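You operate a simulated robot arm through the tools that you are given. There is no shell and no other tool. Be economical: measure what you need, move in short steps, check, and stop when the job is done.

The job below is to be done with a simulated two-armed robot. You get a single attempt, and the scene is never put back.

TASK
Dry the LOT 25 tray at 4 m/min and 60 degrees, then put it on the third tray shelf.
Fine: lay it on the white belt, start the dryer and let it ride to the end bar; shelves count from the bottom; the main switch stays on.

Only the result counts: the job must be done as asked and must still hold three seconds after the hand-in. Knocking over, shifting, dropping, spilling or breaking anything else fails it.

THE ROBOT
Two 7-joint arms with two-finger parallel grippers on one trunk, on a base that drives. Base frame: it is fixed to the floor where the robot stands at the start and does not move with it; the origin is under the middle of the robot, x ahead of it, y to its left, z up. Readings come in mm, degrees, newtons and seconds.
The left shoulder is at the start at [60, 143, 926], the right one opposite. With the tool pointing down near the work surface each hand reaches from about 300 to 740 mm from the robot's upright axis, wherever it stands, measured 20 degrees to its own side. Places, roughly: belt under the sliding cover [700, -1100, 1000]; cover latch [600, -900, 1200]; dryer [1300, -900, 1000]; dryer cabinet latch [500, 500, 800]; dryer main switch [500, 100, 700]; dryer speed dial [400, -400, 900]; dryer vent clamp lever [600, -2600, 1100]; gate handwheel [500, -1200, 1000]; heat dial [400, -600, 900]; small tray [750, -2500, 750]; third tray shelf [700, -2100, 1000]; top of the white belt [700, -500, 1000]. Payload 1.57 kg a hand.
Tool frame (each hand has its own): the origin (TCP) lies between the finger pads and is the grasp point; the fingertips stand 30 mm ahead of it; z points along the fingers, y is the line along which they close. Largest opening 110 mm; finger width 24, thickness 12; the body of the gripper, 48 by 112 mm, starts 78 mm behind the TCP.
Orientation is that of the tool frame in the base frame, as [roll, pitch, yaw] about the fixed x, y, z axes, in that order (R = Rz(yaw) Ry(pitch) Rx(roll)). With the fingers straight down and closing along the base's y, the tool's x points along the base's -x, its y along +y and its z along -z.

THE INTERFACE
- The arms move only by the tool nudge_tool. It takes "left_series", "right_series" or both (then of equal length, played together; a hand with none holds still); each is a list of rows, each a list of 7 numbers: the finger opening in mm, from 0 to 110, then the shift along the tool's x, y, z in mm, then the turn, a rotation vector about the tool's x, y, z in degrees. In form: [[gripper, x, y, z, wx, wy, wz], ...]. A call has 1 to 12 rows; each row shifts and turns the commanded pose from where the row before left it, along the tool's axes as they then stand. A row lasts 0.2 s, in which the tool goes at most 50 mm and 8.6 degrees; a call with a longer step from one row to the next is refused whole, and so is a gripper value outside its range. Where a pose cannot be reached the arm comes as near as it can. A force on the tool above 40 N (or 10 N above the force at the start of the call, whichever is more), or a blocked arm, ends the call early, and 0.2 s more pass. Each finger travels about 45 mm/s and halts on what it meets, pressing with about 29 N; the grip force reading is that of the motor and also rises with nothing between the fingers. The clock runs only during rows and for 0.2 s after the last one: add rows that do not move to give the fingers time. It gives the time, the measured TCP pose, the force on the tool (base axes), the opening and the grip force at its end, in the units of the frame above (readings bear some noise), with the torque about the TCP (base axes, N m) and any sound that the robot's microphone picked up.
- Cameras (640 x 400 px; columns grow to the right, rows downward): "scene" is now at [43.6, -28.4, 1533.8]; the picture's right is [-0.12, -0.99, -0.00], its down [-0.69, 0.08, -0.72] and it looks along [0.71, -0.09, -0.70] (base axes); focal length 248 px, centre (320, 200). "left" rides on the left gripper at [70, -16, -141] in its tool frame; the picture's right is [0.23, 0.97, 0.00], its down [-0.85, 0.20, -0.48] and it looks along [-0.47, 0.11, 0.88] (tool axes); focal length 222 px, centre (320, 200). "right" rides on the right gripper at [70, 16, -141] in its tool frame; the picture's right is [-0.23, 0.97, 0.00], its down [-0.86, -0.20, -0.48] and it looks along [-0.47, -0.11, 0.88] (tool axes); focal length 222 px, centre (320, 200). There is no depth. A picture from a camera that has moved, and an enlarged one, comes with that camera's place and axes in the base frame and with its lens. The place of the scene camera against the robot may be out by one fixed shift of up to 25 mm in any direction.
- get_image(camera): a new picture of that camera. No time passes.
- raise_lower(by): slides the trunk up (or, below 0, down) by that many mm; the arms and the scene camera ride with it, the base frame stays. It gives what a move gives, with no picture.
- roll_base(legs): drives the robot by 1 to 6 legs, each [ahead, left, turn to the left] in mm, mm and degrees, along the robot's own axes; the way and the turn of a leg run together, so that a leg with both is an arc; at most 1500 mm and 180 degrees a leg. The arms and the cameras ride along, it lands a little off, and it stops where it bumps. It gives what a move gives.
- pan_tilt(pan, tilt): turns the head with the scene camera to pan (to the left, within 86 degrees either way) and tilt (down, from -29 to 69), counted from straight ahead of the robot. It gives what a move gives.
- enlarge(camera, box): a new picture of the part [left, top, right, bottom] of that camera's present view, enlarged. No time passes.
- sign_off(): hands the job in; it is judged then, once.

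Work in short steps. Places have to be worked out from the pictures, the camera data and where the tool is seen: move nearer, look again, correct. Check each grasp and each placing, and mend what went wrong. You have 120 turns and 92 pictures in all, those below and enlarged ones among them. Open the grippers and draw the arms clear of the work before you hand the job in, unless the task says otherwise; then end with one line.

The tools are called after "Call:" as name(argument=value, ...) on one line, values as JSON. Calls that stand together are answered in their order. nudge_tool: Moves the arms, as the interface text tells. Its arguments: {"type":"object","properties":{"left_series":{"type":"array"},"right_series":{"type":"array"}},"required":[]} The other tools are called the same way: raise_lower (by) slides the trunk up or down; roll_base (legs) drives the base; pan_tilt (pan, tilt) turns the head that bears the scene camera; get_image (camera) takes a picture; enlarge (camera, box) takes an enlarged picture of a part of a camera's view; sign_off () hands the job in.

At the start:

```text
time_s: 0.0
left_tool_pos: [461.2, -5.1, 999.1]
left_orientation: [179.9, -0.1, 179.9]
left_ft_force: [-0.8, 0.5, -1.0]
left_ft_torque: [-0.01, -0.02, 0.01]
left_width: 110.1
left_grip_force: 0.1
right_tool_pos: [361.1, -435.7, 999.8]
right_orientation: [-180.0, 0.0, -180.0]
right_ft_force: [0.4, 1.0, 0.3]
right_ft_torque: [0.05, 0.02, 0.0]
right_width: 110.1
right_grip_force: 0.1
trunk travel left (down, up): [-525.0, 65.0]
robot x, y, heading: [-1.7, -0.4, 0.4]
head pan, tilt: [-7.0, 44.3]
```

scene: 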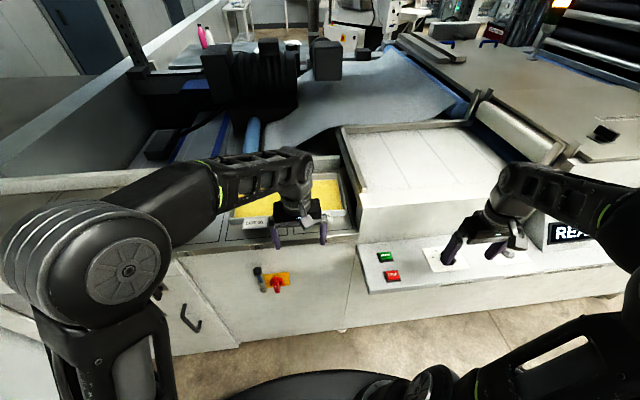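
right: 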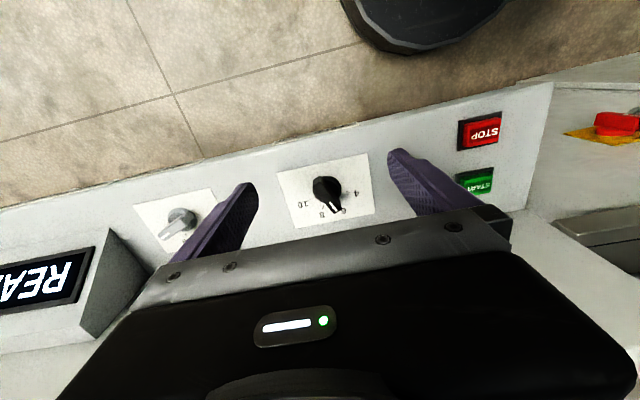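
left: 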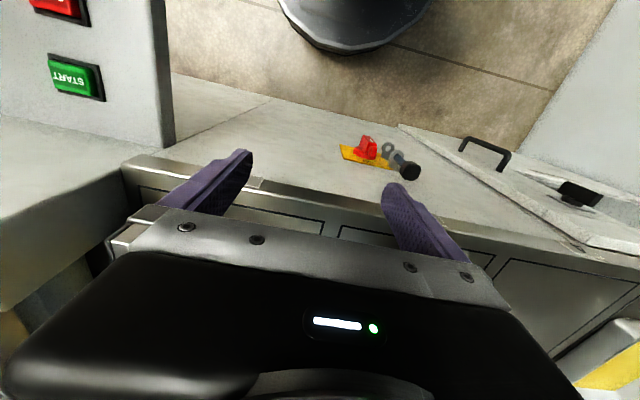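

I start by looking closer at the tray area and the dial panel.

Call:
enlarge(camera="scene", box=[180, 140, 400, 300])

Call:
enlarge(camera="right", box=[120, 100, 520, 280])

Call:
pan_tilt(pan=-50, tilt=35)

Call:
get_image(camera="scene")

```text
2.50 times, centred on (290, 220) of scene
camera zoom: at [43.6, -28.4, 1533.8], right [-0.12, -0.99, 0.0], down [-0.69, 0.08, -0.72], along [0.71, -0.09, -0.7], focal length 621 px, centre (395, 150)
```

zoom: 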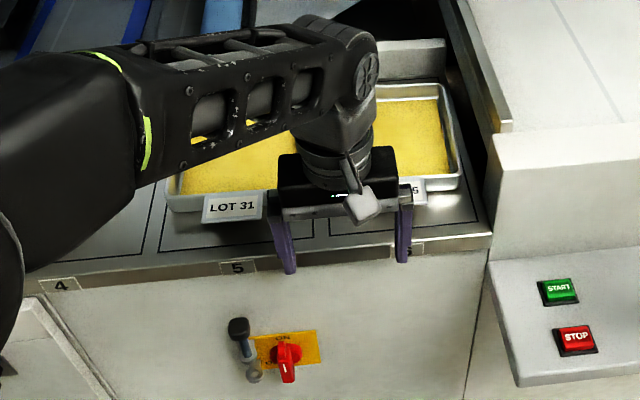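

```text
1.60 times, centred on (320, 190) of right
camera zoom: at [292.3, -420.1, 1140.9], right [0.23, 0.97, 0.0], down [0.86, -0.2, 0.48], along [0.47, -0.11, -0.88], focal length 355 px, centre (320, 216)
```

zoom: 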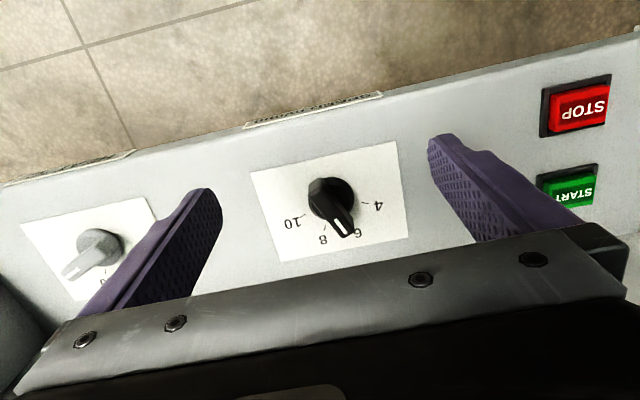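

```text
time_s: 1.1
left_tool_pos: [461.0, -6.0, 1000.7]
left_orientation: [179.9, 0.0, -179.9]
left_ft_force: [-0.8, 0.6, 0.4]
left_ft_torque: [-0.02, 0.0, -0.02]
left_width: 109.8
left_grip_force: 0.0
right_tool_pos: [361.0, -436.2, 999.8]
right_orientation: [-180.0, -0.1, -179.9]
right_ft_force: [-0.6, -0.4, -0.2]
right_ft_torque: [0.01, -0.01, 0.0]
right_width: 109.8
right_grip_force: 0.0
trunk travel left (down, up): [-525.0, 65.0]
robot x, y, heading: [1.6, 0.2, 0.1]
head pan, tilt: [-50.0, 35.0]
```

```text
86 pictures are left
camera scene: at [19.0, -85.9, 1547.5], right [-0.77, -0.64, 0.0], down [-0.37, 0.44, -0.82], along [0.53, -0.63, -0.57], focal length 248 px, centre (320, 200)
```

scene: 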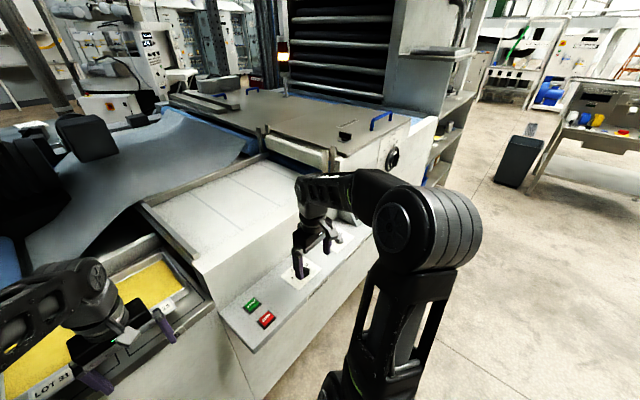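

The label at the right tray ends in "5"; the left hand covers it. I move the left hand up and to the left to see the trays.

Call:
nudge_tool(left_series=[[110, 0, 0, -50, 0, 0, 0], [110, 0, 0, -50, 0, 0, 0], [110, 0, 40, -20, 0, 0, 0], [110, 0, 50, 0, 0, 0, 0], [110, 0, 50, 0, 0, 0, 0], [110, 0, 50, 0, 0, 0, 0], [110, 0, 50, 0, 0, 0, 0]])

Call:
pan_tilt(pan=-10, tilt=50)

Call:
get_image(camera="scene")

```text
time_s: 2.7
left_tool_pos: [461.8, 204.2, 1103.9]
left_orientation: [179.9, 0.0, 179.8]
left_ft_force: [-0.9, 0.1, -1.0]
left_ft_torque: [-0.02, -0.01, -0.02]
left_width: 110.2
left_grip_force: 0.1
left hand out of reach, approached as far as the arm can: row 3
right_tool_pos: [359.8, -434.9, 1000.0]
right_orientation: [179.9, 0.0, 180.0]
right_ft_force: [0.4, -0.1, -0.7]
right_ft_torque: [0.01, 0.01, -0.03]
right_width: 110.1
right_grip_force: 0.0
trunk travel left (down, up): [-525.0, 65.0]
robot x, y, heading: [-1.5, -1.3, -0.0]
head pan, tilt: [-50.0, 35.0]
```

```text
time_s: 3.8
left_tool_pos: [462.3, 203.5, 1103.2]
left_orientation: [180.0, 0.0, 180.0]
left_ft_force: [-0.5, 0.0, 0.5]
left_ft_torque: [0.0, -0.02, -0.01]
left_width: 110.1
left_grip_force: 0.0
right_tool_pos: [360.5, -435.7, 999.8]
right_orientation: [-179.9, 0.0, 180.0]
right_ft_force: [-1.1, 0.2, 0.0]
right_ft_torque: [0.02, 0.0, 0.02]
right_width: 110.2
right_grip_force: 0.0
trunk travel left (down, up): [-525.0, 65.0]
robot x, y, heading: [-1.3, 2.2, 0.0]
head pan, tilt: [-10.0, 50.0]
```

```text
85 pictures are left
camera scene: at [38.1, -31.9, 1525.9], right [-0.17, -0.98, 0.0], down [-0.75, 0.13, -0.64], along [0.63, -0.11, -0.77], focal length 248 px, centre (320, 200)
```

scene: 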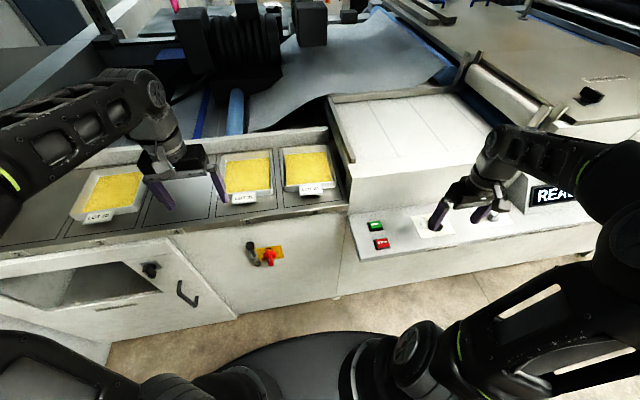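

Call:
enlarge(camera="scene", box=[190, 130, 350, 230])

Call:
enlarge(camera="scene", box=[40, 150, 200, 250])

Call:
enlarge(camera="scene", box=[220, 220, 320, 290])

```text
4.00 times, centred on (270, 180) of scene
camera zoom: at [38.1, -31.9, 1525.9], right [-0.17, -0.98, 0.0], down [-0.75, 0.13, -0.64], along [0.63, -0.11, -0.77], focal length 994 px, centre (520, 280)
```

zoom: 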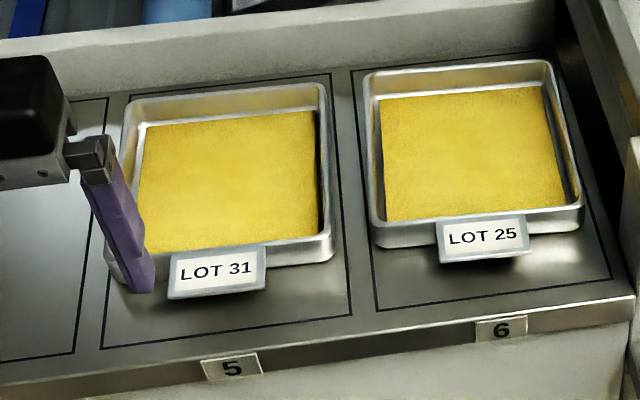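

```text
4.00 times, centred on (120, 200) of scene
camera zoom: at [38.1, -31.9, 1525.9], right [-0.17, -0.98, 0.0], down [-0.75, 0.13, -0.64], along [0.63, -0.11, -0.77], focal length 994 px, centre (1120, 200)
```

zoom: 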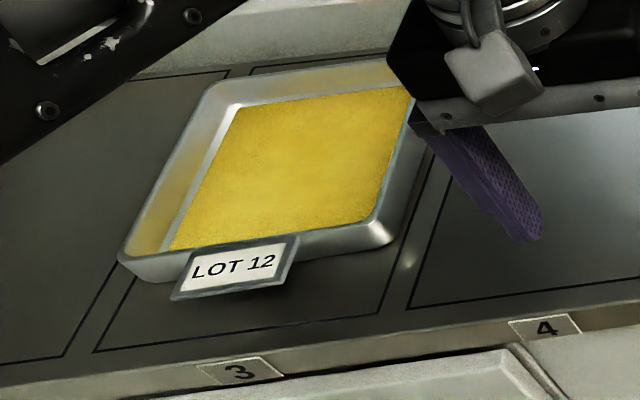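

```text
5.71 times, centred on (270, 255) of scene
camera zoom: at [38.1, -31.9, 1525.9], right [-0.17, -0.98, 0.0], down [-0.75, 0.13, -0.64], along [0.63, -0.11, -0.77], focal length 1420 px, centre (606, -114)
```

zoom: 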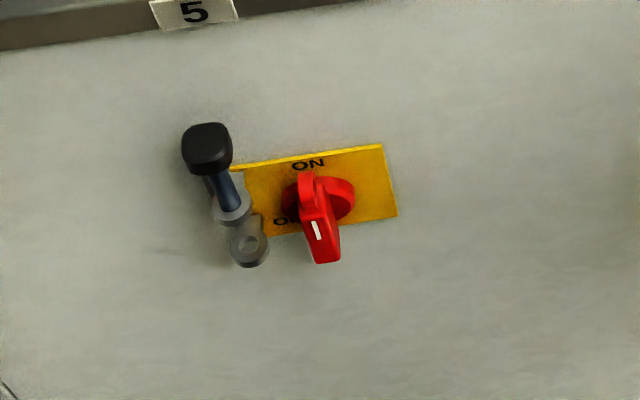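

LOT 25 is the tray in bay 6; the main switch bar stands vertical (ON). I back off and drive right to inspect the dryer, cover and shelves.

Call:
roll_base(legs=[[-350, 0, 0], [0, -1000, 0]])

Call:
get_image(camera="scene")

Call:
pan_tilt(pan=-45, tilt=25)

Call:
get_image(camera="scene")

```text
time_s: 10.7
left_tool_pos: [107.5, -765.3, 1103.9]
left_orientation: [180.0, 0.0, -179.6]
left_ft_force: [0.3, -0.1, -0.9]
left_ft_torque: [0.0, 0.0, 0.01]
left_width: 110.0
left_grip_force: 0.1
right_tool_pos: [8.9, -1406.4, 999.3]
right_orientation: [180.0, 0.0, -179.7]
right_ft_force: [0.4, 0.3, 0.7]
right_ft_torque: [-0.02, 0.0, -0.01]
right_width: 109.9
right_grip_force: 0.1
trunk travel left (down, up): [-525.0, 65.0]
robot x, y, heading: [-351.8, -972.5, 0.5]
head pan, tilt: [-10.0, 50.0]
```

```text
81 pictures are left
camera scene: at [-315.3, -1004.1, 1525.8], right [-0.17, -0.99, 0.0], down [-0.76, 0.13, -0.64], along [0.63, -0.11, -0.77], focal length 248 px, centre (320, 200)
```

scene: 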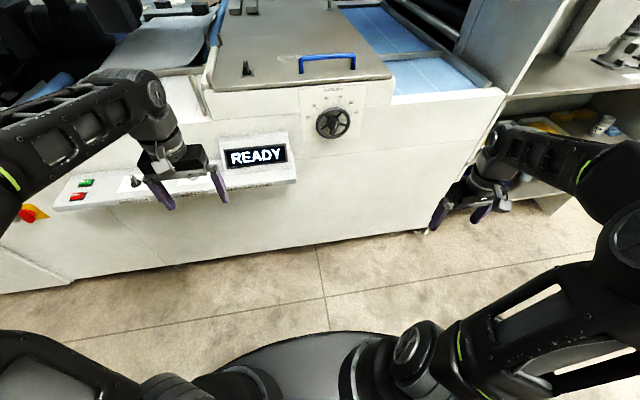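

```text
time_s: 11.7
left_tool_pos: [106.7, -765.5, 1103.6]
left_orientation: [-180.0, 0.0, -179.7]
left_ft_force: [0.4, -0.7, -1.3]
left_ft_torque: [0.0, -0.05, -0.04]
left_width: 110.1
left_grip_force: 0.1
right_tool_pos: [10.4, -1404.9, 999.2]
right_orientation: [-180.0, 0.0, -179.6]
right_ft_force: [-0.3, -0.7, -0.6]
right_ft_torque: [0.01, -0.01, -0.02]
right_width: 110.0
right_grip_force: 0.0
trunk travel left (down, up): [-525.0, 65.0]
robot x, y, heading: [-352.6, -973.5, 0.5]
head pan, tilt: [-45.0, 25.0]
```

```text
80 pictures are left
camera scene: at [-325.6, -1055.3, 1563.3], right [-0.7, -0.71, 0.0], down [-0.3, 0.3, -0.91], along [0.65, -0.64, -0.42], focal length 248 px, centre (320, 200)
```

scene: 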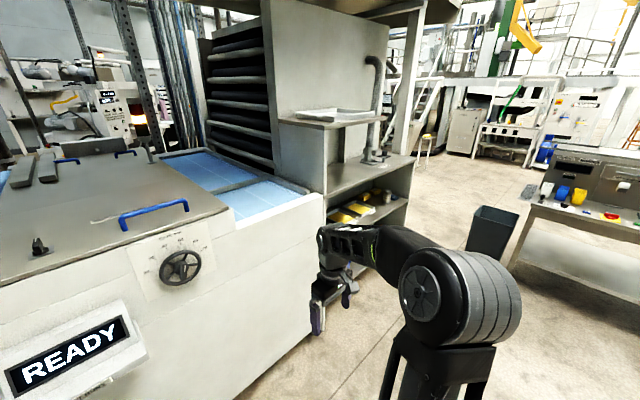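

I enlarge the cover/handwheel and the shelves.

Call:
enlarge(camera="scene", box=[200, 70, 440, 250])

Call:
enlarge(camera="scene", box=[0, 130, 240, 310])

```text
2.22 times, centred on (320, 160) of scene
camera zoom: at [-325.6, -1055.3, 1563.3], right [-0.7, -0.71, 0.0], down [-0.3, 0.3, -0.91], along [0.65, -0.64, -0.42], focal length 552 px, centre (320, 289)
```

zoom: 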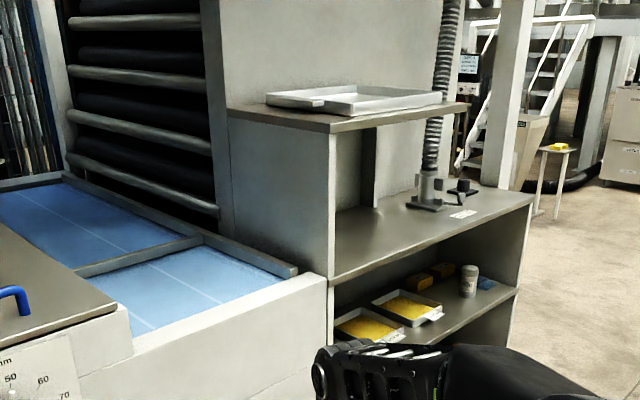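

```text
2.22 times, centred on (120, 220) of scene
camera zoom: at [-325.6, -1055.3, 1563.3], right [-0.7, -0.71, 0.0], down [-0.3, 0.3, -0.91], along [0.65, -0.64, -0.42], focal length 552 px, centre (764, 156)
```

zoom: 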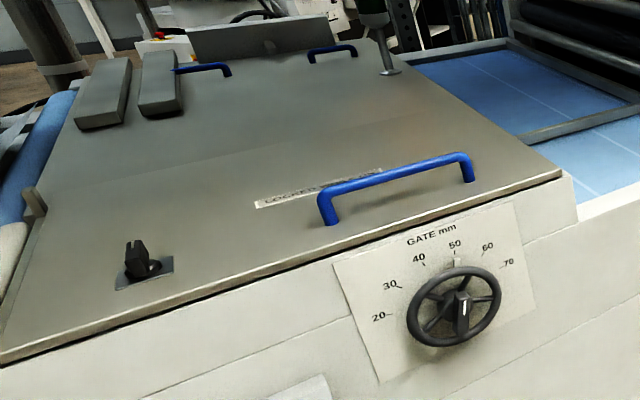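

I take closer looks at the cover sign, gate dial and white belt end.

Call:
pan_tilt(pan=0, tilt=40)

Call:
enlarge(camera="scene", box=[140, 60, 380, 210])

Call:
enlarge(camera="scene", box=[240, 90, 340, 160])

```text
time_s: 12.9
left_tool_pos: [107.6, -765.5, 1103.6]
left_orientation: [179.9, 0.0, -179.6]
left_ft_force: [0.6, -0.1, 0.2]
left_ft_torque: [-0.02, 0.04, 0.0]
left_width: 110.1
left_grip_force: 0.1
right_tool_pos: [9.8, -1405.5, 999.0]
right_orientation: [-180.0, 0.1, -179.5]
right_ft_force: [1.4, 0.0, 0.8]
right_ft_torque: [0.0, -0.01, 0.0]
right_width: 110.1
right_grip_force: 0.1
trunk travel left (down, up): [-525.0, 65.0]
robot x, y, heading: [-354.5, -970.2, 0.4]
head pan, tilt: [0.0, 40.0]
```

```text
2.67 times, centred on (260, 135) of scene
camera zoom: at [-306.2, -990.2, 1540.0], right [0.01, -1.0, 0.0], down [-0.64, 0.0, -0.77], along [0.77, 0.0, -0.64], focal length 663 px, centre (480, 373)
```

zoom: 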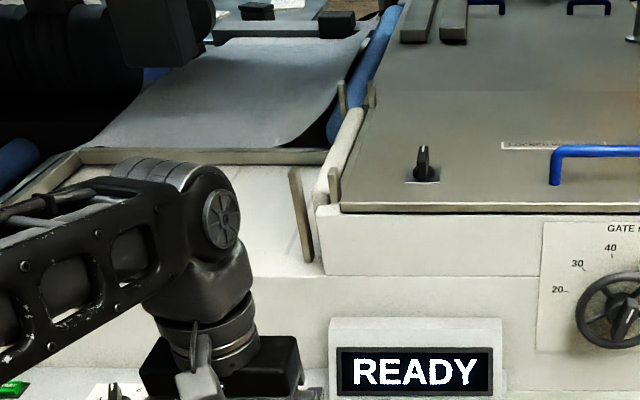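

```text
5.71 times, centred on (290, 125) of scene
camera zoom: at [-306.2, -990.2, 1540.0], right [0.01, -1.0, 0.0], down [-0.64, 0.0, -0.77], along [0.77, 0.0, -0.64], focal length 1420 px, centre (491, 629)
```

zoom: 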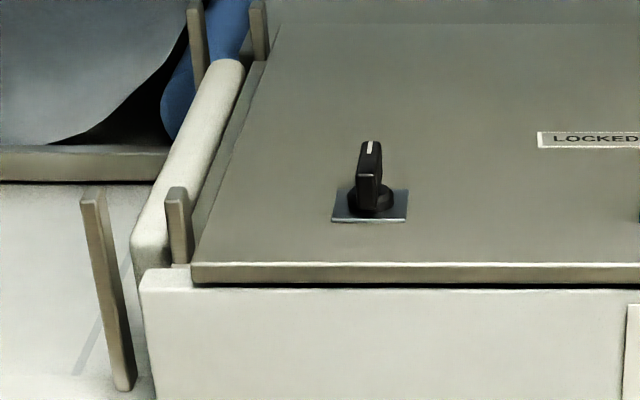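

Call:
enlarge(camera="scene", box=[325, 100, 385, 130])

Call:
enlarge(camera="scene", box=[335, 130, 435, 200])

Call:
enlarge(camera="scene", box=[160, 80, 280, 170])

```text
10.67 times, centred on (355, 115) of scene
camera zoom: at [-306.2, -990.2, 1540.0], right [0.01, -1.0, 0.0], down [-0.64, 0.0, -0.77], along [0.77, 0.0, -0.64], focal length 2651 px, centre (-53, 1107)
```

zoom: 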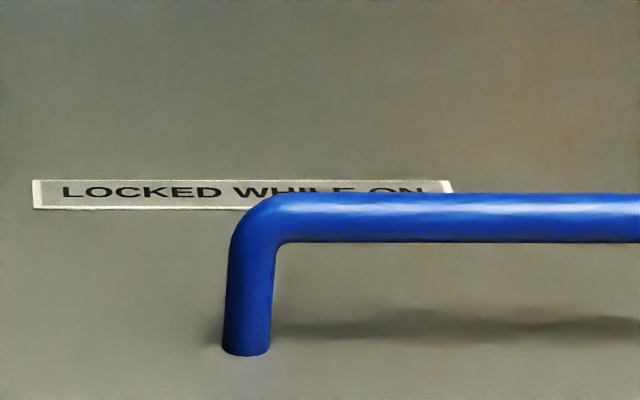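

```text
5.71 times, centred on (385, 165) of scene
camera zoom: at [-306.2, -990.2, 1540.0], right [0.01, -1.0, 0.0], down [-0.64, 0.0, -0.77], along [0.77, 0.0, -0.64], focal length 1420 px, centre (-51, 400)
```

zoom: 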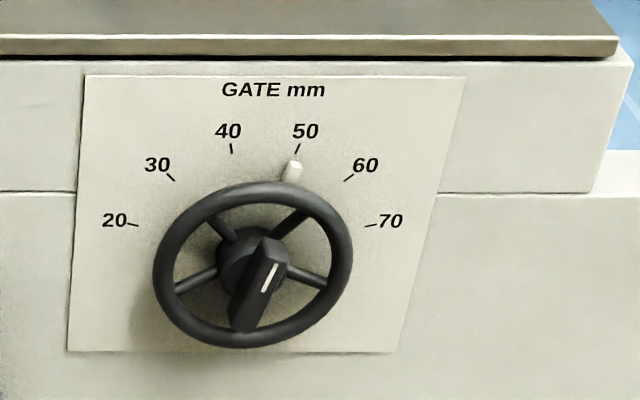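

```text
4.44 times, centred on (220, 125) of scene
camera zoom: at [-306.2, -990.2, 1540.0], right [0.01, -1.0, 0.0], down [-0.64, 0.0, -0.77], along [0.77, 0.0, -0.64], focal length 1104 px, centre (764, 533)
```

zoom: 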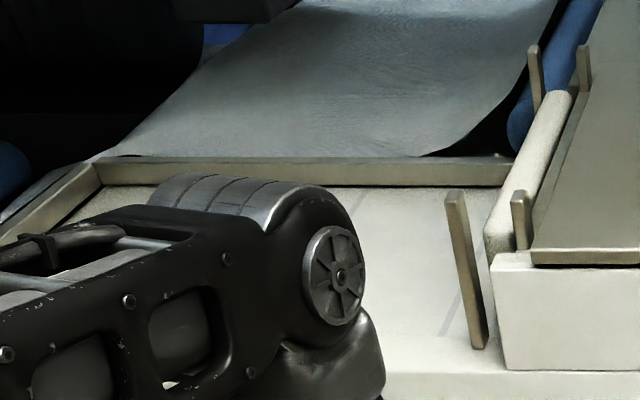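

The gate stands at ~50 mm and the cover is locked while on. I look at the exit end and shelves by driving a bit further right.

Call:
roll_base(legs=[[-150, -700, 0]])

Call:
pan_tilt(pan=0, tilt=25)

Call:
get_image(camera="scene")

```text
time_s: 16.7
left_tool_pos: [-40.3, -1463.9, 1103.7]
left_orientation: [-179.9, -0.1, 179.5]
left_ft_force: [0.1, -0.4, 0.1]
left_ft_torque: [0.01, -0.01, -0.03]
left_width: 109.8
left_grip_force: 0.0
right_tool_pos: [-148.4, -2101.4, 999.6]
right_orientation: [-180.0, 0.0, 179.4]
right_ft_force: [0.3, -0.5, 0.0]
right_ft_torque: [-0.02, -0.01, 0.01]
right_width: 110.1
right_grip_force: 0.1
trunk travel left (down, up): [-525.0, 65.0]
robot x, y, heading: [-506.1, -1660.3, -0.7]
head pan, tilt: [0.0, 40.0]
```

```text
time_s: 17.5
left_tool_pos: [-40.8, -1463.9, 1103.5]
left_orientation: [-180.0, -0.1, 179.4]
left_ft_force: [-0.5, 0.1, -0.4]
left_ft_torque: [0.02, -0.01, 0.01]
left_width: 110.1
left_grip_force: 0.1
right_tool_pos: [-148.5, -2101.9, 999.3]
right_orientation: [-180.0, 0.0, 179.5]
right_ft_force: [-0.1, -0.1, -0.6]
right_ft_torque: [0.01, -0.01, -0.02]
right_width: 110.0
right_grip_force: 0.0
trunk travel left (down, up): [-525.0, 65.0]
robot x, y, heading: [-506.6, -1663.6, -0.9]
head pan, tilt: [0.0, 25.0]
```

```text
72 pictures are left
camera scene: at [-451.2, -1681.5, 1563.3], right [-0.01, -1.0, 0.0], down [-0.42, 0.0, -0.91], along [0.91, -0.01, -0.42], focal length 248 px, centre (320, 200)
```

scene: 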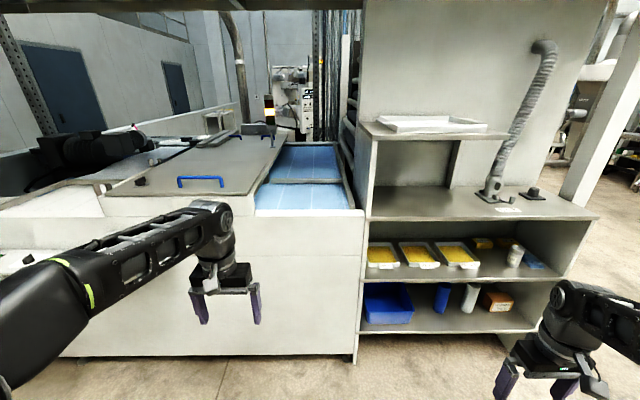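

Shelves from the bottom: bin shelf, sample tray shelf, then the open board with the pipe (third, z≈1000). I check the exit end closely.

Call:
enlarge(camera="scene", box=[160, 120, 370, 250])

Call:
enlarge(camera="scene", box=[360, 110, 610, 260])

```text
3.05 times, centred on (265, 185) of scene
camera zoom: at [-451.2, -1681.5, 1563.3], right [-0.01, -1.0, 0.0], down [-0.42, 0.0, -0.91], along [0.91, -0.01, -0.42], focal length 757 px, centre (488, 246)
```

zoom: 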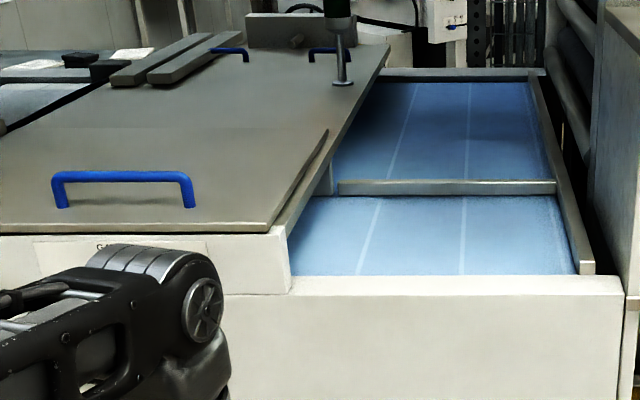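

```text
2.56 times, centred on (485, 185) of scene
camera zoom: at [-451.2, -1681.5, 1563.3], right [-0.01, -1.0, 0.0], down [-0.42, 0.0, -0.91], along [0.91, -0.01, -0.42], focal length 636 px, centre (-102, 238)
```

zoom: 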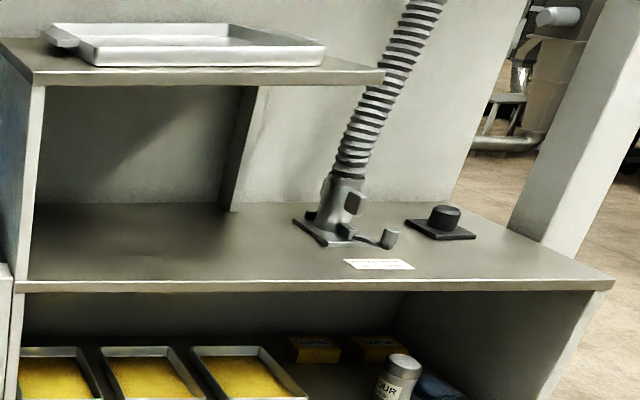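

Call:
enlarge(camera="scene", box=[465, 170, 555, 226])

Call:
enlarge(camera="scene", box=[480, 200, 530, 225])

```text
7.11 times, centred on (510, 198) of scene
camera zoom: at [-451.2, -1681.5, 1563.3], right [-0.01, -1.0, 0.0], down [-0.42, 0.0, -0.91], along [0.91, -0.01, -0.42], focal length 1767 px, centre (-1031, 214)
```

zoom: 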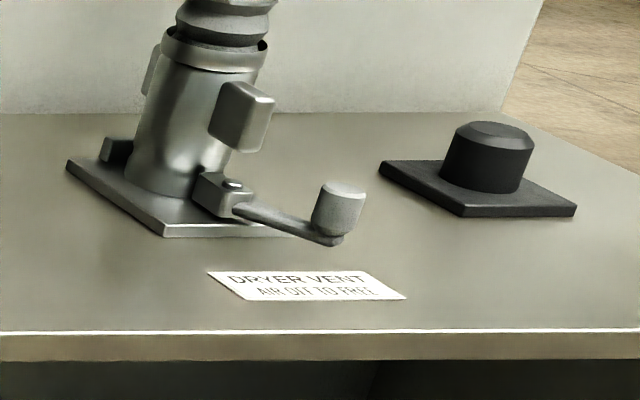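

```text
12.80 times, centred on (505, 212) of scene
camera zoom: at [-451.2, -1681.5, 1563.3], right [-0.01, -1.0, 0.0], down [-0.42, 0.0, -0.91], along [0.91, -0.01, -0.42], focal length 3181 px, centre (-2048, 40)
```

zoom: 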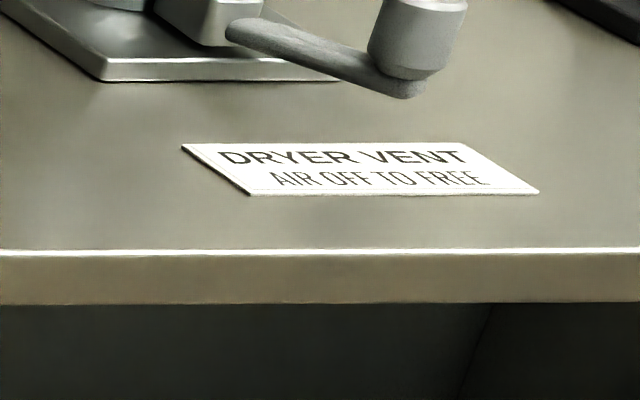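

The vent is unrelated. I drive back to near the start, slightly right of it, to work the dials with the right hand.

Call:
roll_base(legs=[[0, 1000, 0.9], [0, 520, 0], [505, 0, 0]])

Call:
get_image(camera="right")

```text
time_s: 27.8
left_tool_pos: [451.3, 49.1, 1103.9]
left_orientation: [-179.9, 0.0, -179.2]
left_ft_force: [0.5, 0.4, -0.9]
left_ft_torque: [-0.01, 0.02, -0.02]
left_width: 110.0
left_grip_force: 0.0
right_tool_pos: [357.6, -591.4, 999.4]
right_orientation: [-180.0, 0.0, -179.2]
right_ft_force: [-0.3, 0.3, -0.7]
right_ft_torque: [-0.01, 0.03, 0.03]
right_width: 110.2
right_grip_force: 0.0
trunk travel left (down, up): [-525.0, 65.0]
robot x, y, heading: [-9.9, -161.9, 0.9]
head pan, tilt: [0.0, 25.0]
```

```text
67 pictures are left
camera right: at [289.2, -576.9, 1140.7], right [0.21, 0.98, 0.0], down [0.86, -0.19, 0.48], along [0.47, -0.1, -0.88], focal length 222 px, centre (320, 200)
```

right: 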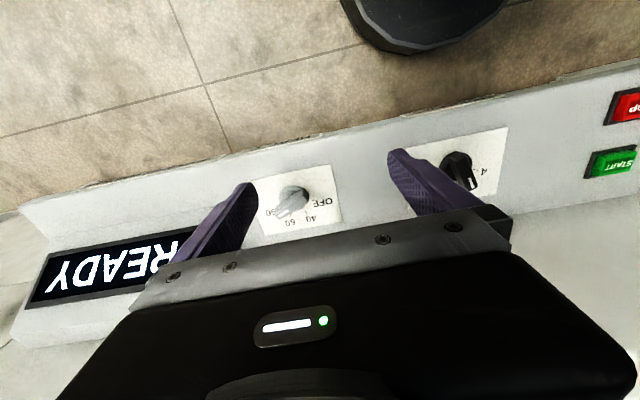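

Call:
enlarge(camera="right", box=[230, 150, 370, 245])

Call:
enlarge(camera="scene", box=[300, 280, 560, 400])

```text
4.21 times, centred on (300, 198) of right
camera zoom: at [289.2, -576.9, 1140.7], right [0.21, 0.98, 0.0], down [0.86, -0.19, 0.48], along [0.47, -0.1, -0.88], focal length 935 px, centre (404, 210)
```

zoom: 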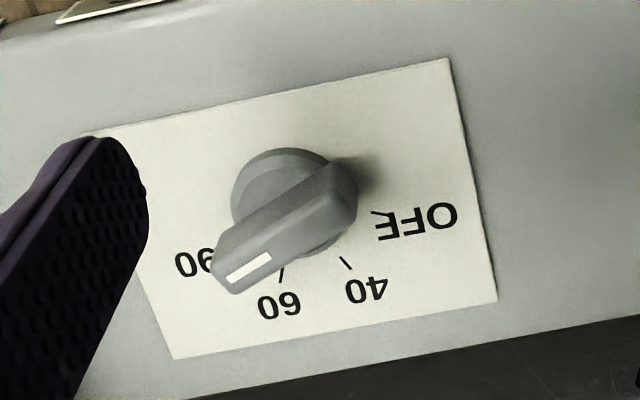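

```text
2.46 times, centred on (430, 340) of scene
camera zoom: at [46.1, -178.4, 1563.3], right [0.01, -1.0, 0.0], down [-0.42, -0.01, -0.91], along [0.91, 0.01, -0.42], focal length 612 px, centre (49, -145)
```

zoom: 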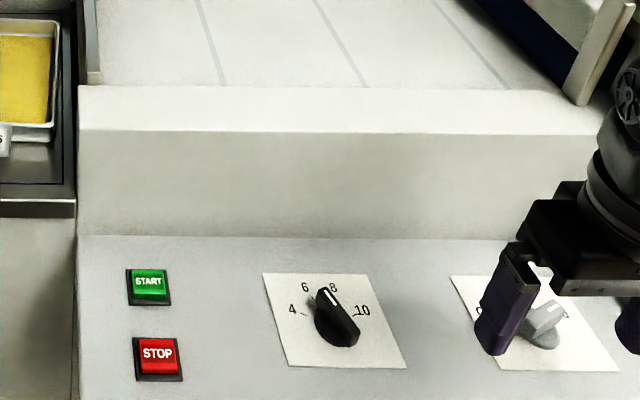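

Triangulated: speed dial ≈ (408,-438,900) pointing to 6; heat dial ≈ (408,-635,900) pointing to 90. Both need about 45° counter-clockwise. I go above the heat dial and align the fingers with its bar.

Call:
nudge_tool(right_series=[[70, -25, -21, 0, 0, 0, 0], [70, -25, -22, 0, 0, 0, 0], [70, 0, 0, 0, 0, 0, 7.75], [70, 0, 0, 0, 0, 0, 7.75], [70, 0, 0, 0, 0, 0, 7.75], [70, 0, 0, 0, 0, 0, 7.75], [70, 0, 0, 0, 0, 0, 7.75], [70, 0, 0, 0, 0, 0, 7.75], [70, 0, 0, 0, 0, 0, 7.75], [70, 0, 0, 0, 0, 0, 7.75], [70, 0, 0, 20, 0, 0, 0], [70, 0, 0, 0, 0, 0, 0]])

Call:
get_image(camera="right")

```text
time_s: 30.4
left_tool_pos: [450.3, 49.4, 1102.8]
left_orientation: [180.0, 0.0, -179.2]
left_ft_force: [-0.6, 0.6, 0.2]
left_ft_torque: [0.02, 0.03, -0.02]
left_width: 110.0
left_grip_force: 0.1
right_tool_pos: [407.5, -635.4, 979.5]
right_orientation: [180.0, 0.0, 118.7]
right_ft_force: [0.5, -0.2, 0.7]
right_ft_torque: [-0.02, -0.01, 0.0]
right_width: 69.8
right_grip_force: 0.0
trunk travel left (down, up): [-525.0, 65.0]
robot x, y, heading: [-8.7, -158.6, 0.6]
head pan, tilt: [0.0, 25.0]
```

```text
64 pictures are left
camera right: at [389.6, -566.2, 1120.8], right [0.96, 0.27, 0.0], down [0.24, -0.85, 0.48], along [0.13, -0.46, -0.88], focal length 222 px, centre (320, 200)
```

right: 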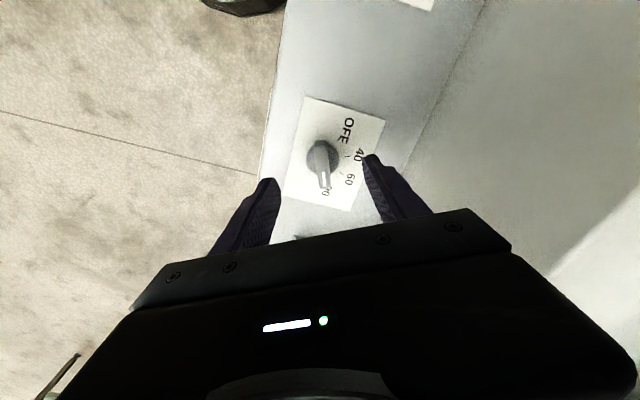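

Bar centred under the tool. I descend so the tips straddle the knob and look.

Call:
nudge_tool(right_series=[[60, -1, 2, 20, 0, 0, 0], [60, 0, 0, 15, 0, 0, 0], [60, 0, 0, 12, 0, 0, 0], [60, 0, 0, 0, 0, 0, 0]])

Call:
enlarge(camera="right", box=[200, 80, 460, 245])

Call:
enlarge(camera="scene", box=[460, 290, 600, 390])

```text
time_s: 31.4
left_tool_pos: [450.0, 48.0, 1103.4]
left_orientation: [179.9, 0.0, -179.2]
left_ft_force: [-0.3, 0.2, 0.1]
left_ft_torque: [0.07, -0.03, 0.0]
left_width: 109.9
left_grip_force: 0.1
right_tool_pos: [411.3, -633.3, 932.2]
right_orientation: [-180.0, 0.0, 118.9]
right_ft_force: [-0.2, -0.2, -0.4]
right_ft_torque: [-0.01, -0.01, 0.0]
right_width: 59.8
right_grip_force: 0.1
trunk travel left (down, up): [-525.0, 65.0]
robot x, y, heading: [-8.1, -157.0, 0.9]
head pan, tilt: [0.0, 25.0]
```

```text
2.42 times, centred on (330, 162) of right
camera zoom: at [392.6, -564.9, 1073.7], right [0.96, 0.27, 0.0], down [0.24, -0.85, 0.48], along [0.13, -0.46, -0.88], focal length 538 px, centre (296, 291)
```

zoom: 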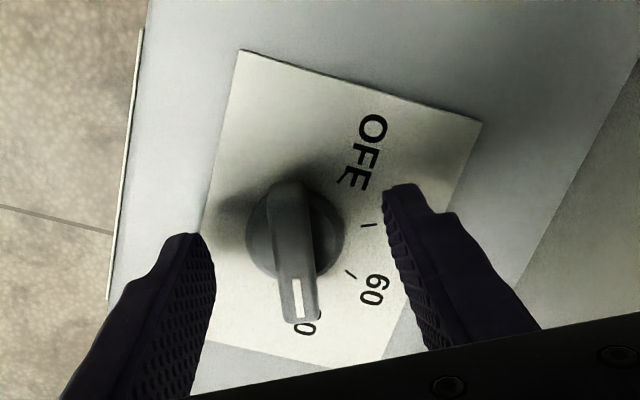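

```text
4.00 times, centred on (530, 340) of scene
camera zoom: at [45.1, -178.3, 1563.3], right [0.01, -1.0, 0.0], down [-0.42, -0.01, -0.91], along [0.91, 0.01, -0.42], focal length 994 px, centre (-520, -360)
```

zoom: 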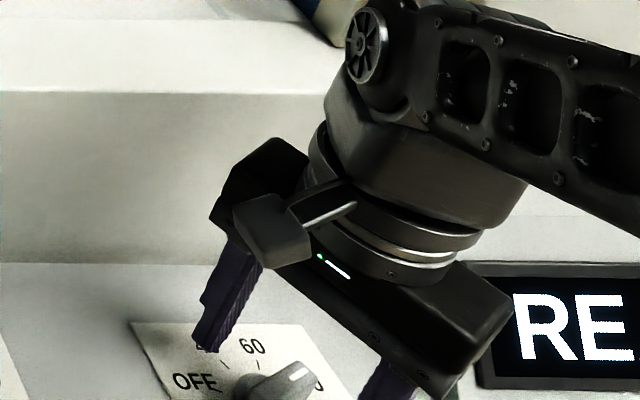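

I descend another 10 mm gently, then close on the bar.

Call:
nudge_tool(right_series=[[60, 0, 0, 5, 0, 0, 0], [60, 0, 0, 5, 0, 0, 0], [60, 0, 0, 0, 0, 0, 0]])

Call:
enlarge(camera="right", box=[200, 80, 460, 245])

```text
time_s: 32.2
left_tool_pos: [450.6, 50.0, 1105.2]
left_orientation: [179.9, 0.0, -179.1]
left_ft_force: [-0.5, -0.1, -0.4]
left_ft_torque: [0.0, -0.05, -0.01]
left_width: 110.1
left_grip_force: 0.0
right_tool_pos: [410.3, -635.0, 922.4]
right_orientation: [-180.0, 0.0, 118.8]
right_ft_force: [-0.2, 0.0, -0.2]
right_ft_torque: [0.0, 0.0, -0.01]
right_width: 59.7
right_grip_force: 0.1
trunk travel left (down, up): [-525.0, 65.0]
robot x, y, heading: [-9.1, -159.4, 0.6]
head pan, tilt: [0.0, 25.0]
```

```text
2.42 times, centred on (330, 162) of right
camera zoom: at [392.3, -565.4, 1063.8], right [0.96, 0.27, 0.0], down [0.24, -0.85, 0.48], along [0.13, -0.46, -0.88], focal length 538 px, centre (296, 291)
```

zoom: 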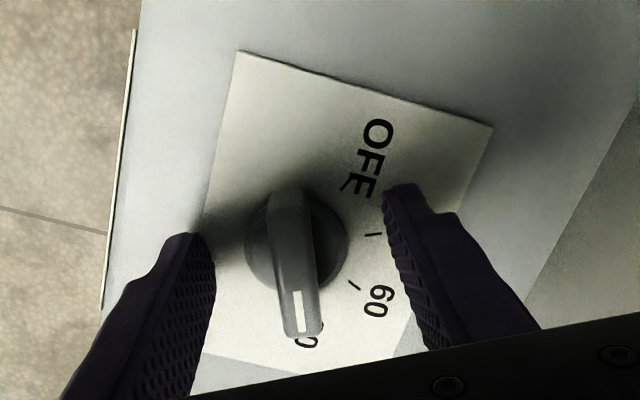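

The bar lies ~9 mm further along tool −x and is ~8° off. I correct and close on it.

Call:
nudge_tool(right_series=[[60, -9, 0, 0, 0, 0, 0], [60, 0, 0, 0, 0, 0, 8], [60, 0, 0, 3, 0, 0, 0], [30, 0, 0, 0, 0, 0, 0], [5, 0, 0, 0, 0, 0, 0], [5, 0, 0, 0, 0, 0, 0], [5, 0, 0, 0, 0, 0, 0]])

Call:
enlarge(camera="right", box=[200, 80, 460, 245])

```text
time_s: 33.8
left_tool_pos: [450.0, 48.4, 1104.7]
left_orientation: [-179.9, 0.1, -179.3]
left_ft_force: [-0.4, -0.6, -0.6]
left_ft_torque: [0.0, -0.01, -0.02]
left_width: 110.2
left_grip_force: 0.1
right_tool_pos: [413.8, -642.8, 919.5]
right_orientation: [-180.0, 0.0, 110.7]
right_ft_force: [-8.3, -1.8, 0.5]
right_ft_torque: [-0.01, 0.36, 0.03]
right_width: 35.8
right_grip_force: 36.1
trunk travel left (down, up): [-525.0, 65.0]
robot x, y, heading: [-10.0, -163.4, 0.9]
head pan, tilt: [0.0, 25.0]
```

```text
2.42 times, centred on (330, 162) of right
camera zoom: at [405.2, -572.4, 1060.9], right [0.99, 0.13, 0.0], down [0.12, -0.87, 0.48], along [0.06, -0.47, -0.88], focal length 538 px, centre (296, 291)
```

zoom: 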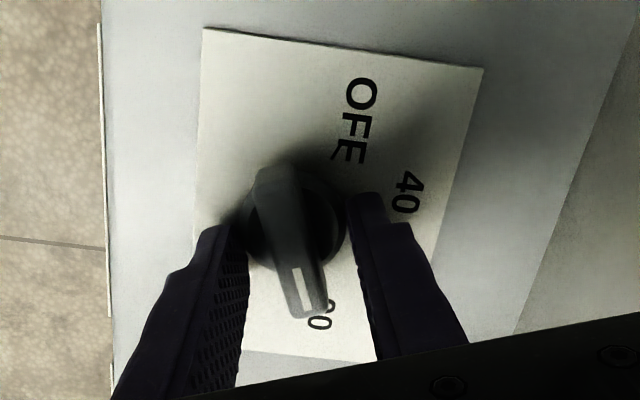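

The fingers caught the round base (36 mm). I open, raise 12 mm and close on the bar itself.

Call:
nudge_tool(right_series=[[60, 0, 0, 0, 0, 0, 0], [60, 0, 0, 0, 0, 0, 0], [60, 0, 0, -12, 0, 0, 0], [30, 0, 0, 0, 0, 0, 0], [5, 0, 0, 0, 0, 0, 0], [5, 0, 0, 0, 0, 0, 0], [5, 0, 0, 0, 0, 0, 0], [5, 0, 0, 0, 0, 0, 0]])

Call:
enlarge(camera="right", box=[200, 80, 460, 245])

```text
time_s: 35.6
left_tool_pos: [450.0, 48.8, 1104.3]
left_orientation: [180.0, 0.2, -179.3]
left_ft_force: [0.0, -0.2, 0.6]
left_ft_torque: [0.02, -0.01, -0.01]
left_width: 109.9
left_grip_force: 0.1
right_tool_pos: [413.4, -642.0, 931.7]
right_orientation: [179.9, 0.0, 110.7]
right_ft_force: [-7.3, -1.7, 0.7]
right_ft_torque: [0.2, 0.04, 0.63]
right_width: 13.2
right_grip_force: 29.6
trunk travel left (down, up): [-525.0, 65.0]
robot x, y, heading: [-9.7, -157.7, 0.6]
head pan, tilt: [0.0, 25.0]
```

```text
2.42 times, centred on (330, 162) of right
camera zoom: at [405.1, -572.2, 1072.8], right [0.99, 0.13, 0.0], down [0.12, -0.87, 0.48], along [0.06, -0.47, -0.88], focal length 538 px, centre (296, 291)
```

zoom: 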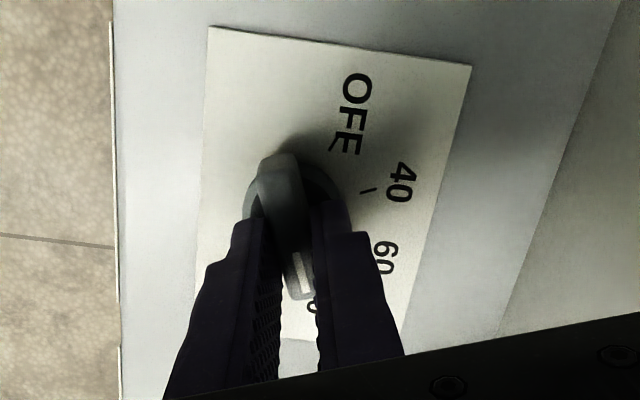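

Fingers hold the bar (13 mm) but ~7 mm off the knob axis. I loosen, shift +7 along tool x, re-close, then turn 45° counter-clockwise.

Call:
nudge_tool(right_series=[[24, 0, 0, 0, 0, 0, 0], [24, 4, 0, 0, 0, 0, 0], [24, 3, 0, 0, 0, 0, 0], [5, 0, 0, 0, 0, 0, 0], [5, 0, 0, 0, 0, 0, 0], [5, 0, 0, 0, 0, 0, -8], [5, 0, 0, 0, 0, 0, -8], [5, 0, 0, 0, 0, 0, -8], [5, 0, 0, 0, 0, 0, -8], [5, 0, 0, 0, 0, 0, -8], [5, 0, 0, 0, 0, 0, -5], [5, 0, 0, 0, 0, 0, 0]])

Call:
enlarge(camera="right", box=[200, 80, 460, 245])

```text
time_s: 38.2
left_tool_pos: [448.2, 47.4, 1104.6]
left_orientation: [-179.9, 0.2, -179.2]
left_ft_force: [0.6, 0.3, -0.5]
left_ft_torque: [-0.03, -0.01, 0.02]
left_width: 109.9
left_grip_force: 0.1
right_tool_pos: [409.2, -638.2, 931.5]
right_orientation: [-180.0, 0.1, 155.8]
right_ft_force: [-20.1, -12.0, 0.9]
right_ft_torque: [-0.46, 0.16, -0.01]
right_width: 12.6
right_grip_force: 29.9
trunk travel left (down, up): [-525.0, 65.0]
robot x, y, heading: [-9.9, -158.4, 0.7]
head pan, tilt: [0.0, 25.0]
```

```text
2.42 times, centred on (330, 162) of right
camera zoom: at [353.1, -594.6, 1073.0], right [0.61, 0.79, 0.0], down [0.7, -0.53, 0.48], along [0.38, -0.29, -0.88], focal length 538 px, centre (296, 291)
```

zoom: 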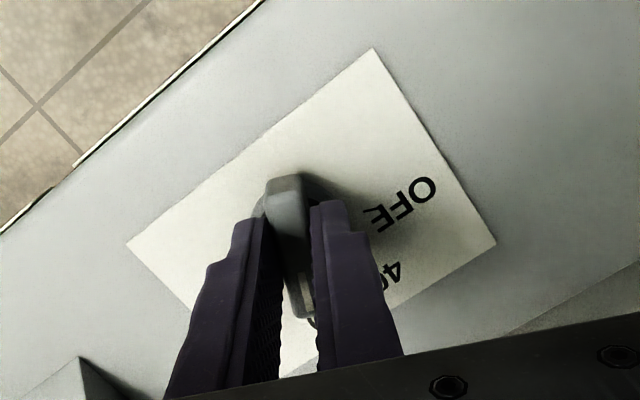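

The knob turned with the hand. I release, rise and read the pointer.

Call:
nudge_tool(right_series=[[40, 0, 0, 0, 0, 0, 0], [40, 0, 0, 0, 0, 0, 0], [60, 0, 0, -30, 0, 0, 0], [60, 0, 0, -30, 0, 0, 0], [60, 30, 0, 0, 0, 0, 0]])

Call:
enlarge(camera="right", box=[240, 110, 400, 220])

```text
time_s: 39.4
left_tool_pos: [449.0, 48.9, 1104.1]
left_orientation: [179.9, 0.1, -179.2]
left_ft_force: [0.1, 0.1, -0.3]
left_ft_torque: [-0.03, -0.01, 0.03]
left_width: 109.9
left_grip_force: 0.0
right_tool_pos: [383.5, -623.5, 992.5]
right_orientation: [-180.0, 0.1, 155.8]
right_ft_force: [0.0, 0.3, -0.1]
right_ft_torque: [0.0, 0.04, -0.04]
right_width: 60.1
right_grip_force: 0.1
trunk travel left (down, up): [-525.0, 65.0]
robot x, y, heading: [-8.5, -162.7, 1.0]
head pan, tilt: [0.0, 25.0]
```

```text
3.64 times, centred on (320, 165) of right
camera zoom: at [327.0, -580.1, 1134.3], right [0.61, 0.79, 0.0], down [0.7, -0.53, 0.48], along [0.38, -0.29, -0.88], focal length 808 px, centre (320, 327)
```

zoom: 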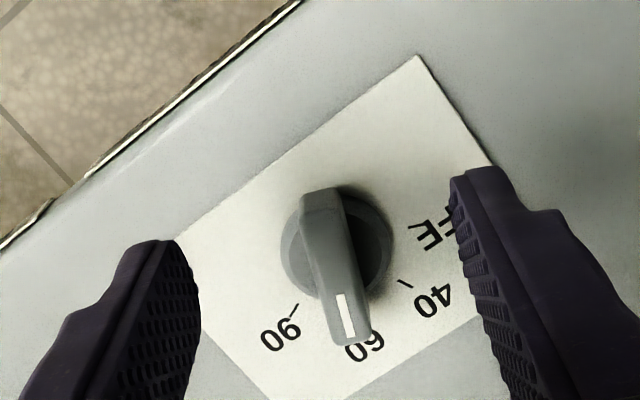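

Heat is on 60. Now I go to the speed dial (yaw 202 to match its bar).

Call:
nudge_tool(right_series=[[60, 0, 0, 0, 0, 0, -8], [60, 0, 0, 0, 0, 0, -8], [60, 0, 0, 0, 0, 0, -8], [60, 0, 0, 0, 0, 0, -8], [60, 0, 0, 0, 0, 0, -8], [60, 0, 0, 0, 0, 0, -6], [60, -23.5, 40.5, 0, 0, 0, 0], [60, -23.5, 40.5, 0, 0, 0, 0], [60, -23.5, 40.5, 0, 0, 0, 0], [60, -23.5, 40.5, 0, 0, 0, 0], [60, 0, 0, 10, 0, 0, 0]])

Call:
enlarge(camera="right", box=[240, 110, 400, 220])

```text
time_s: 41.8
left_tool_pos: [449.6, 47.8, 1104.4]
left_orientation: [-180.0, 0.1, -179.2]
left_ft_force: [0.6, 0.1, -0.1]
left_ft_torque: [0.0, 0.02, 0.03]
left_width: 109.9
left_grip_force: 0.1
right_tool_pos: [410.0, -437.1, 982.2]
right_orientation: [179.9, 0.0, -158.2]
right_ft_force: [-0.4, 0.0, 1.0]
right_ft_torque: [-0.01, -0.01, 0.02]
right_width: 60.0
right_grip_force: 0.3
trunk travel left (down, up): [-525.0, 65.0]
robot x, y, heading: [-11.2, -162.5, 0.6]
head pan, tilt: [0.0, 25.0]
```

```text
3.64 times, centred on (320, 165) of right
camera zoom: at [340.9, -448.2, 1123.6], right [-0.15, 0.99, 0.0], down [0.87, 0.13, 0.48], along [0.47, 0.07, -0.88], focal length 808 px, centre (320, 327)
```

zoom: 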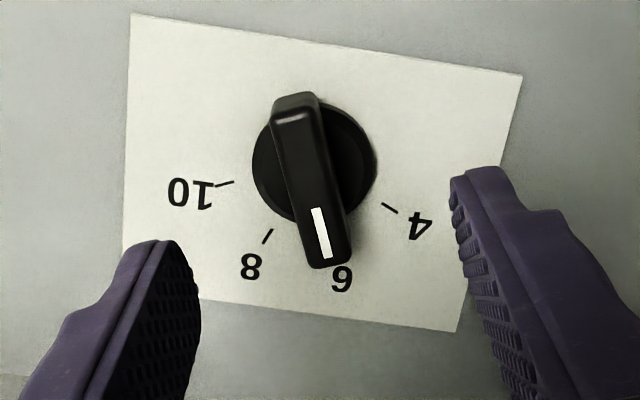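

Aligned with the bar (pointing at 6). I descend, grip the bar and turn 44° counter-clockwise.

Call:
nudge_tool(right_series=[[60, 0, -1.5, 20, 0, 0, 0], [60, 0, 0, 20, 0, 0, -2], [60, 0, 0, 10, 0, 0, 0], [30, 0, 0, 0, 0, 0, 0], [5, 0, 0, 0, 0, 0, 0], [5, 0, 0, 0, 0, 0, 0], [5, 0, 0, 0, 0, 0, 0], [5, 0, 0, 0, 0, 0, 0]])

Call:
nudge_tool(right_series=[[5, 0, 0, 0, 0, 0, -8], [5, 0, 0, 0, 0, 0, -8], [5, 0, 0, 0, 0, 0, -8], [5, 0, 0, 0, 0, 0, -8], [5, 0, 0, 0, 0, 0, -8], [5, 0, 0, 0, 0, 0, -4], [5, 0, 0, 0, 0, 0, 0]])

Call:
enlarge(camera="right", box=[200, 80, 460, 245])

```text
time_s: 43.6
left_tool_pos: [448.5, 49.2, 1104.2]
left_orientation: [180.0, 0.0, -179.2]
left_ft_force: [0.1, 0.6, 0.0]
left_ft_torque: [0.04, -0.01, -0.01]
left_width: 110.0
left_grip_force: 0.1
right_tool_pos: [412.0, -438.7, 931.4]
right_orientation: [-180.0, 0.1, -156.2]
right_ft_force: [-2.6, 3.6, -3.6]
right_ft_torque: [0.22, -0.28, -0.02]
right_width: 12.9
right_grip_force: 29.5
trunk travel left (down, up): [-525.0, 65.0]
robot x, y, heading: [-8.5, -164.2, 0.9]
head pan, tilt: [0.0, 25.0]
```

```text
time_s: 45.2
left_tool_pos: [450.5, 49.5, 1103.9]
left_orientation: [-179.9, 0.2, -179.2]
left_ft_force: [0.4, 0.4, -0.8]
left_ft_torque: [0.0, 0.01, 0.02]
left_width: 109.9
left_grip_force: 0.0
right_tool_pos: [412.2, -438.2, 932.1]
right_orientation: [-179.9, 0.0, -112.2]
right_ft_force: [-5.5, 6.7, 4.9]
right_ft_torque: [-0.36, 0.62, -0.31]
right_width: 12.7
right_grip_force: 30.3
trunk travel left (down, up): [-525.0, 65.0]
robot x, y, heading: [-8.4, -159.3, 0.9]
head pan, tilt: [0.0, 25.0]
```

```text
2.42 times, centred on (330, 162) of right
camera zoom: at [371.6, -497.5, 1073.4], right [-0.82, 0.58, 0.0], down [0.51, 0.72, 0.48], along [0.28, 0.39, -0.88], focal length 538 px, centre (296, 291)
```

zoom: 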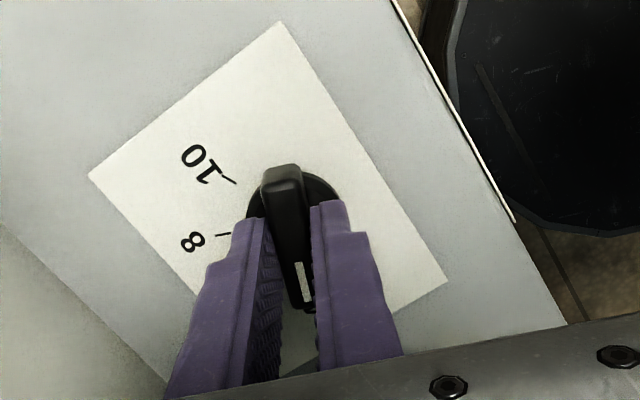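

I release, rise and verify the pointer.

Call:
nudge_tool(right_series=[[40, 0, 0, 0, 0, 0, 0], [40, 0, 0, 0, 0, 0, 0], [60, 0, 0, -30, 0, 0, 0], [60, 0, 0, -30, 0, 0, 0]])

Call:
enlarge(camera="right", box=[240, 110, 400, 220])

```text
time_s: 46.2
left_tool_pos: [450.5, 49.1, 1103.4]
left_orientation: [179.9, 0.1, -179.2]
left_ft_force: [-0.9, -1.3, 0.9]
left_ft_torque: [-0.01, 0.03, 0.03]
left_width: 110.0
left_grip_force: 0.0
right_tool_pos: [412.1, -439.1, 990.9]
right_orientation: [179.8, 0.0, -112.2]
right_ft_force: [0.2, 0.2, -0.1]
right_ft_torque: [0.02, 0.01, -0.01]
right_width: 59.8
right_grip_force: 0.1
trunk travel left (down, up): [-525.0, 65.0]
robot x, y, heading: [-5.9, -162.3, 1.0]
head pan, tilt: [0.0, 25.0]
```

```text
3.64 times, centred on (320, 165) of right
camera zoom: at [371.4, -499.5, 1132.3], right [-0.82, 0.58, 0.0], down [0.51, 0.72, 0.48], along [0.28, 0.39, -0.88], focal length 808 px, centre (320, 327)
```

zoom: 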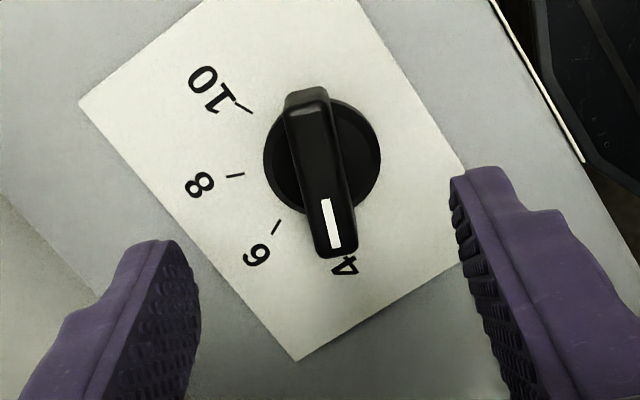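

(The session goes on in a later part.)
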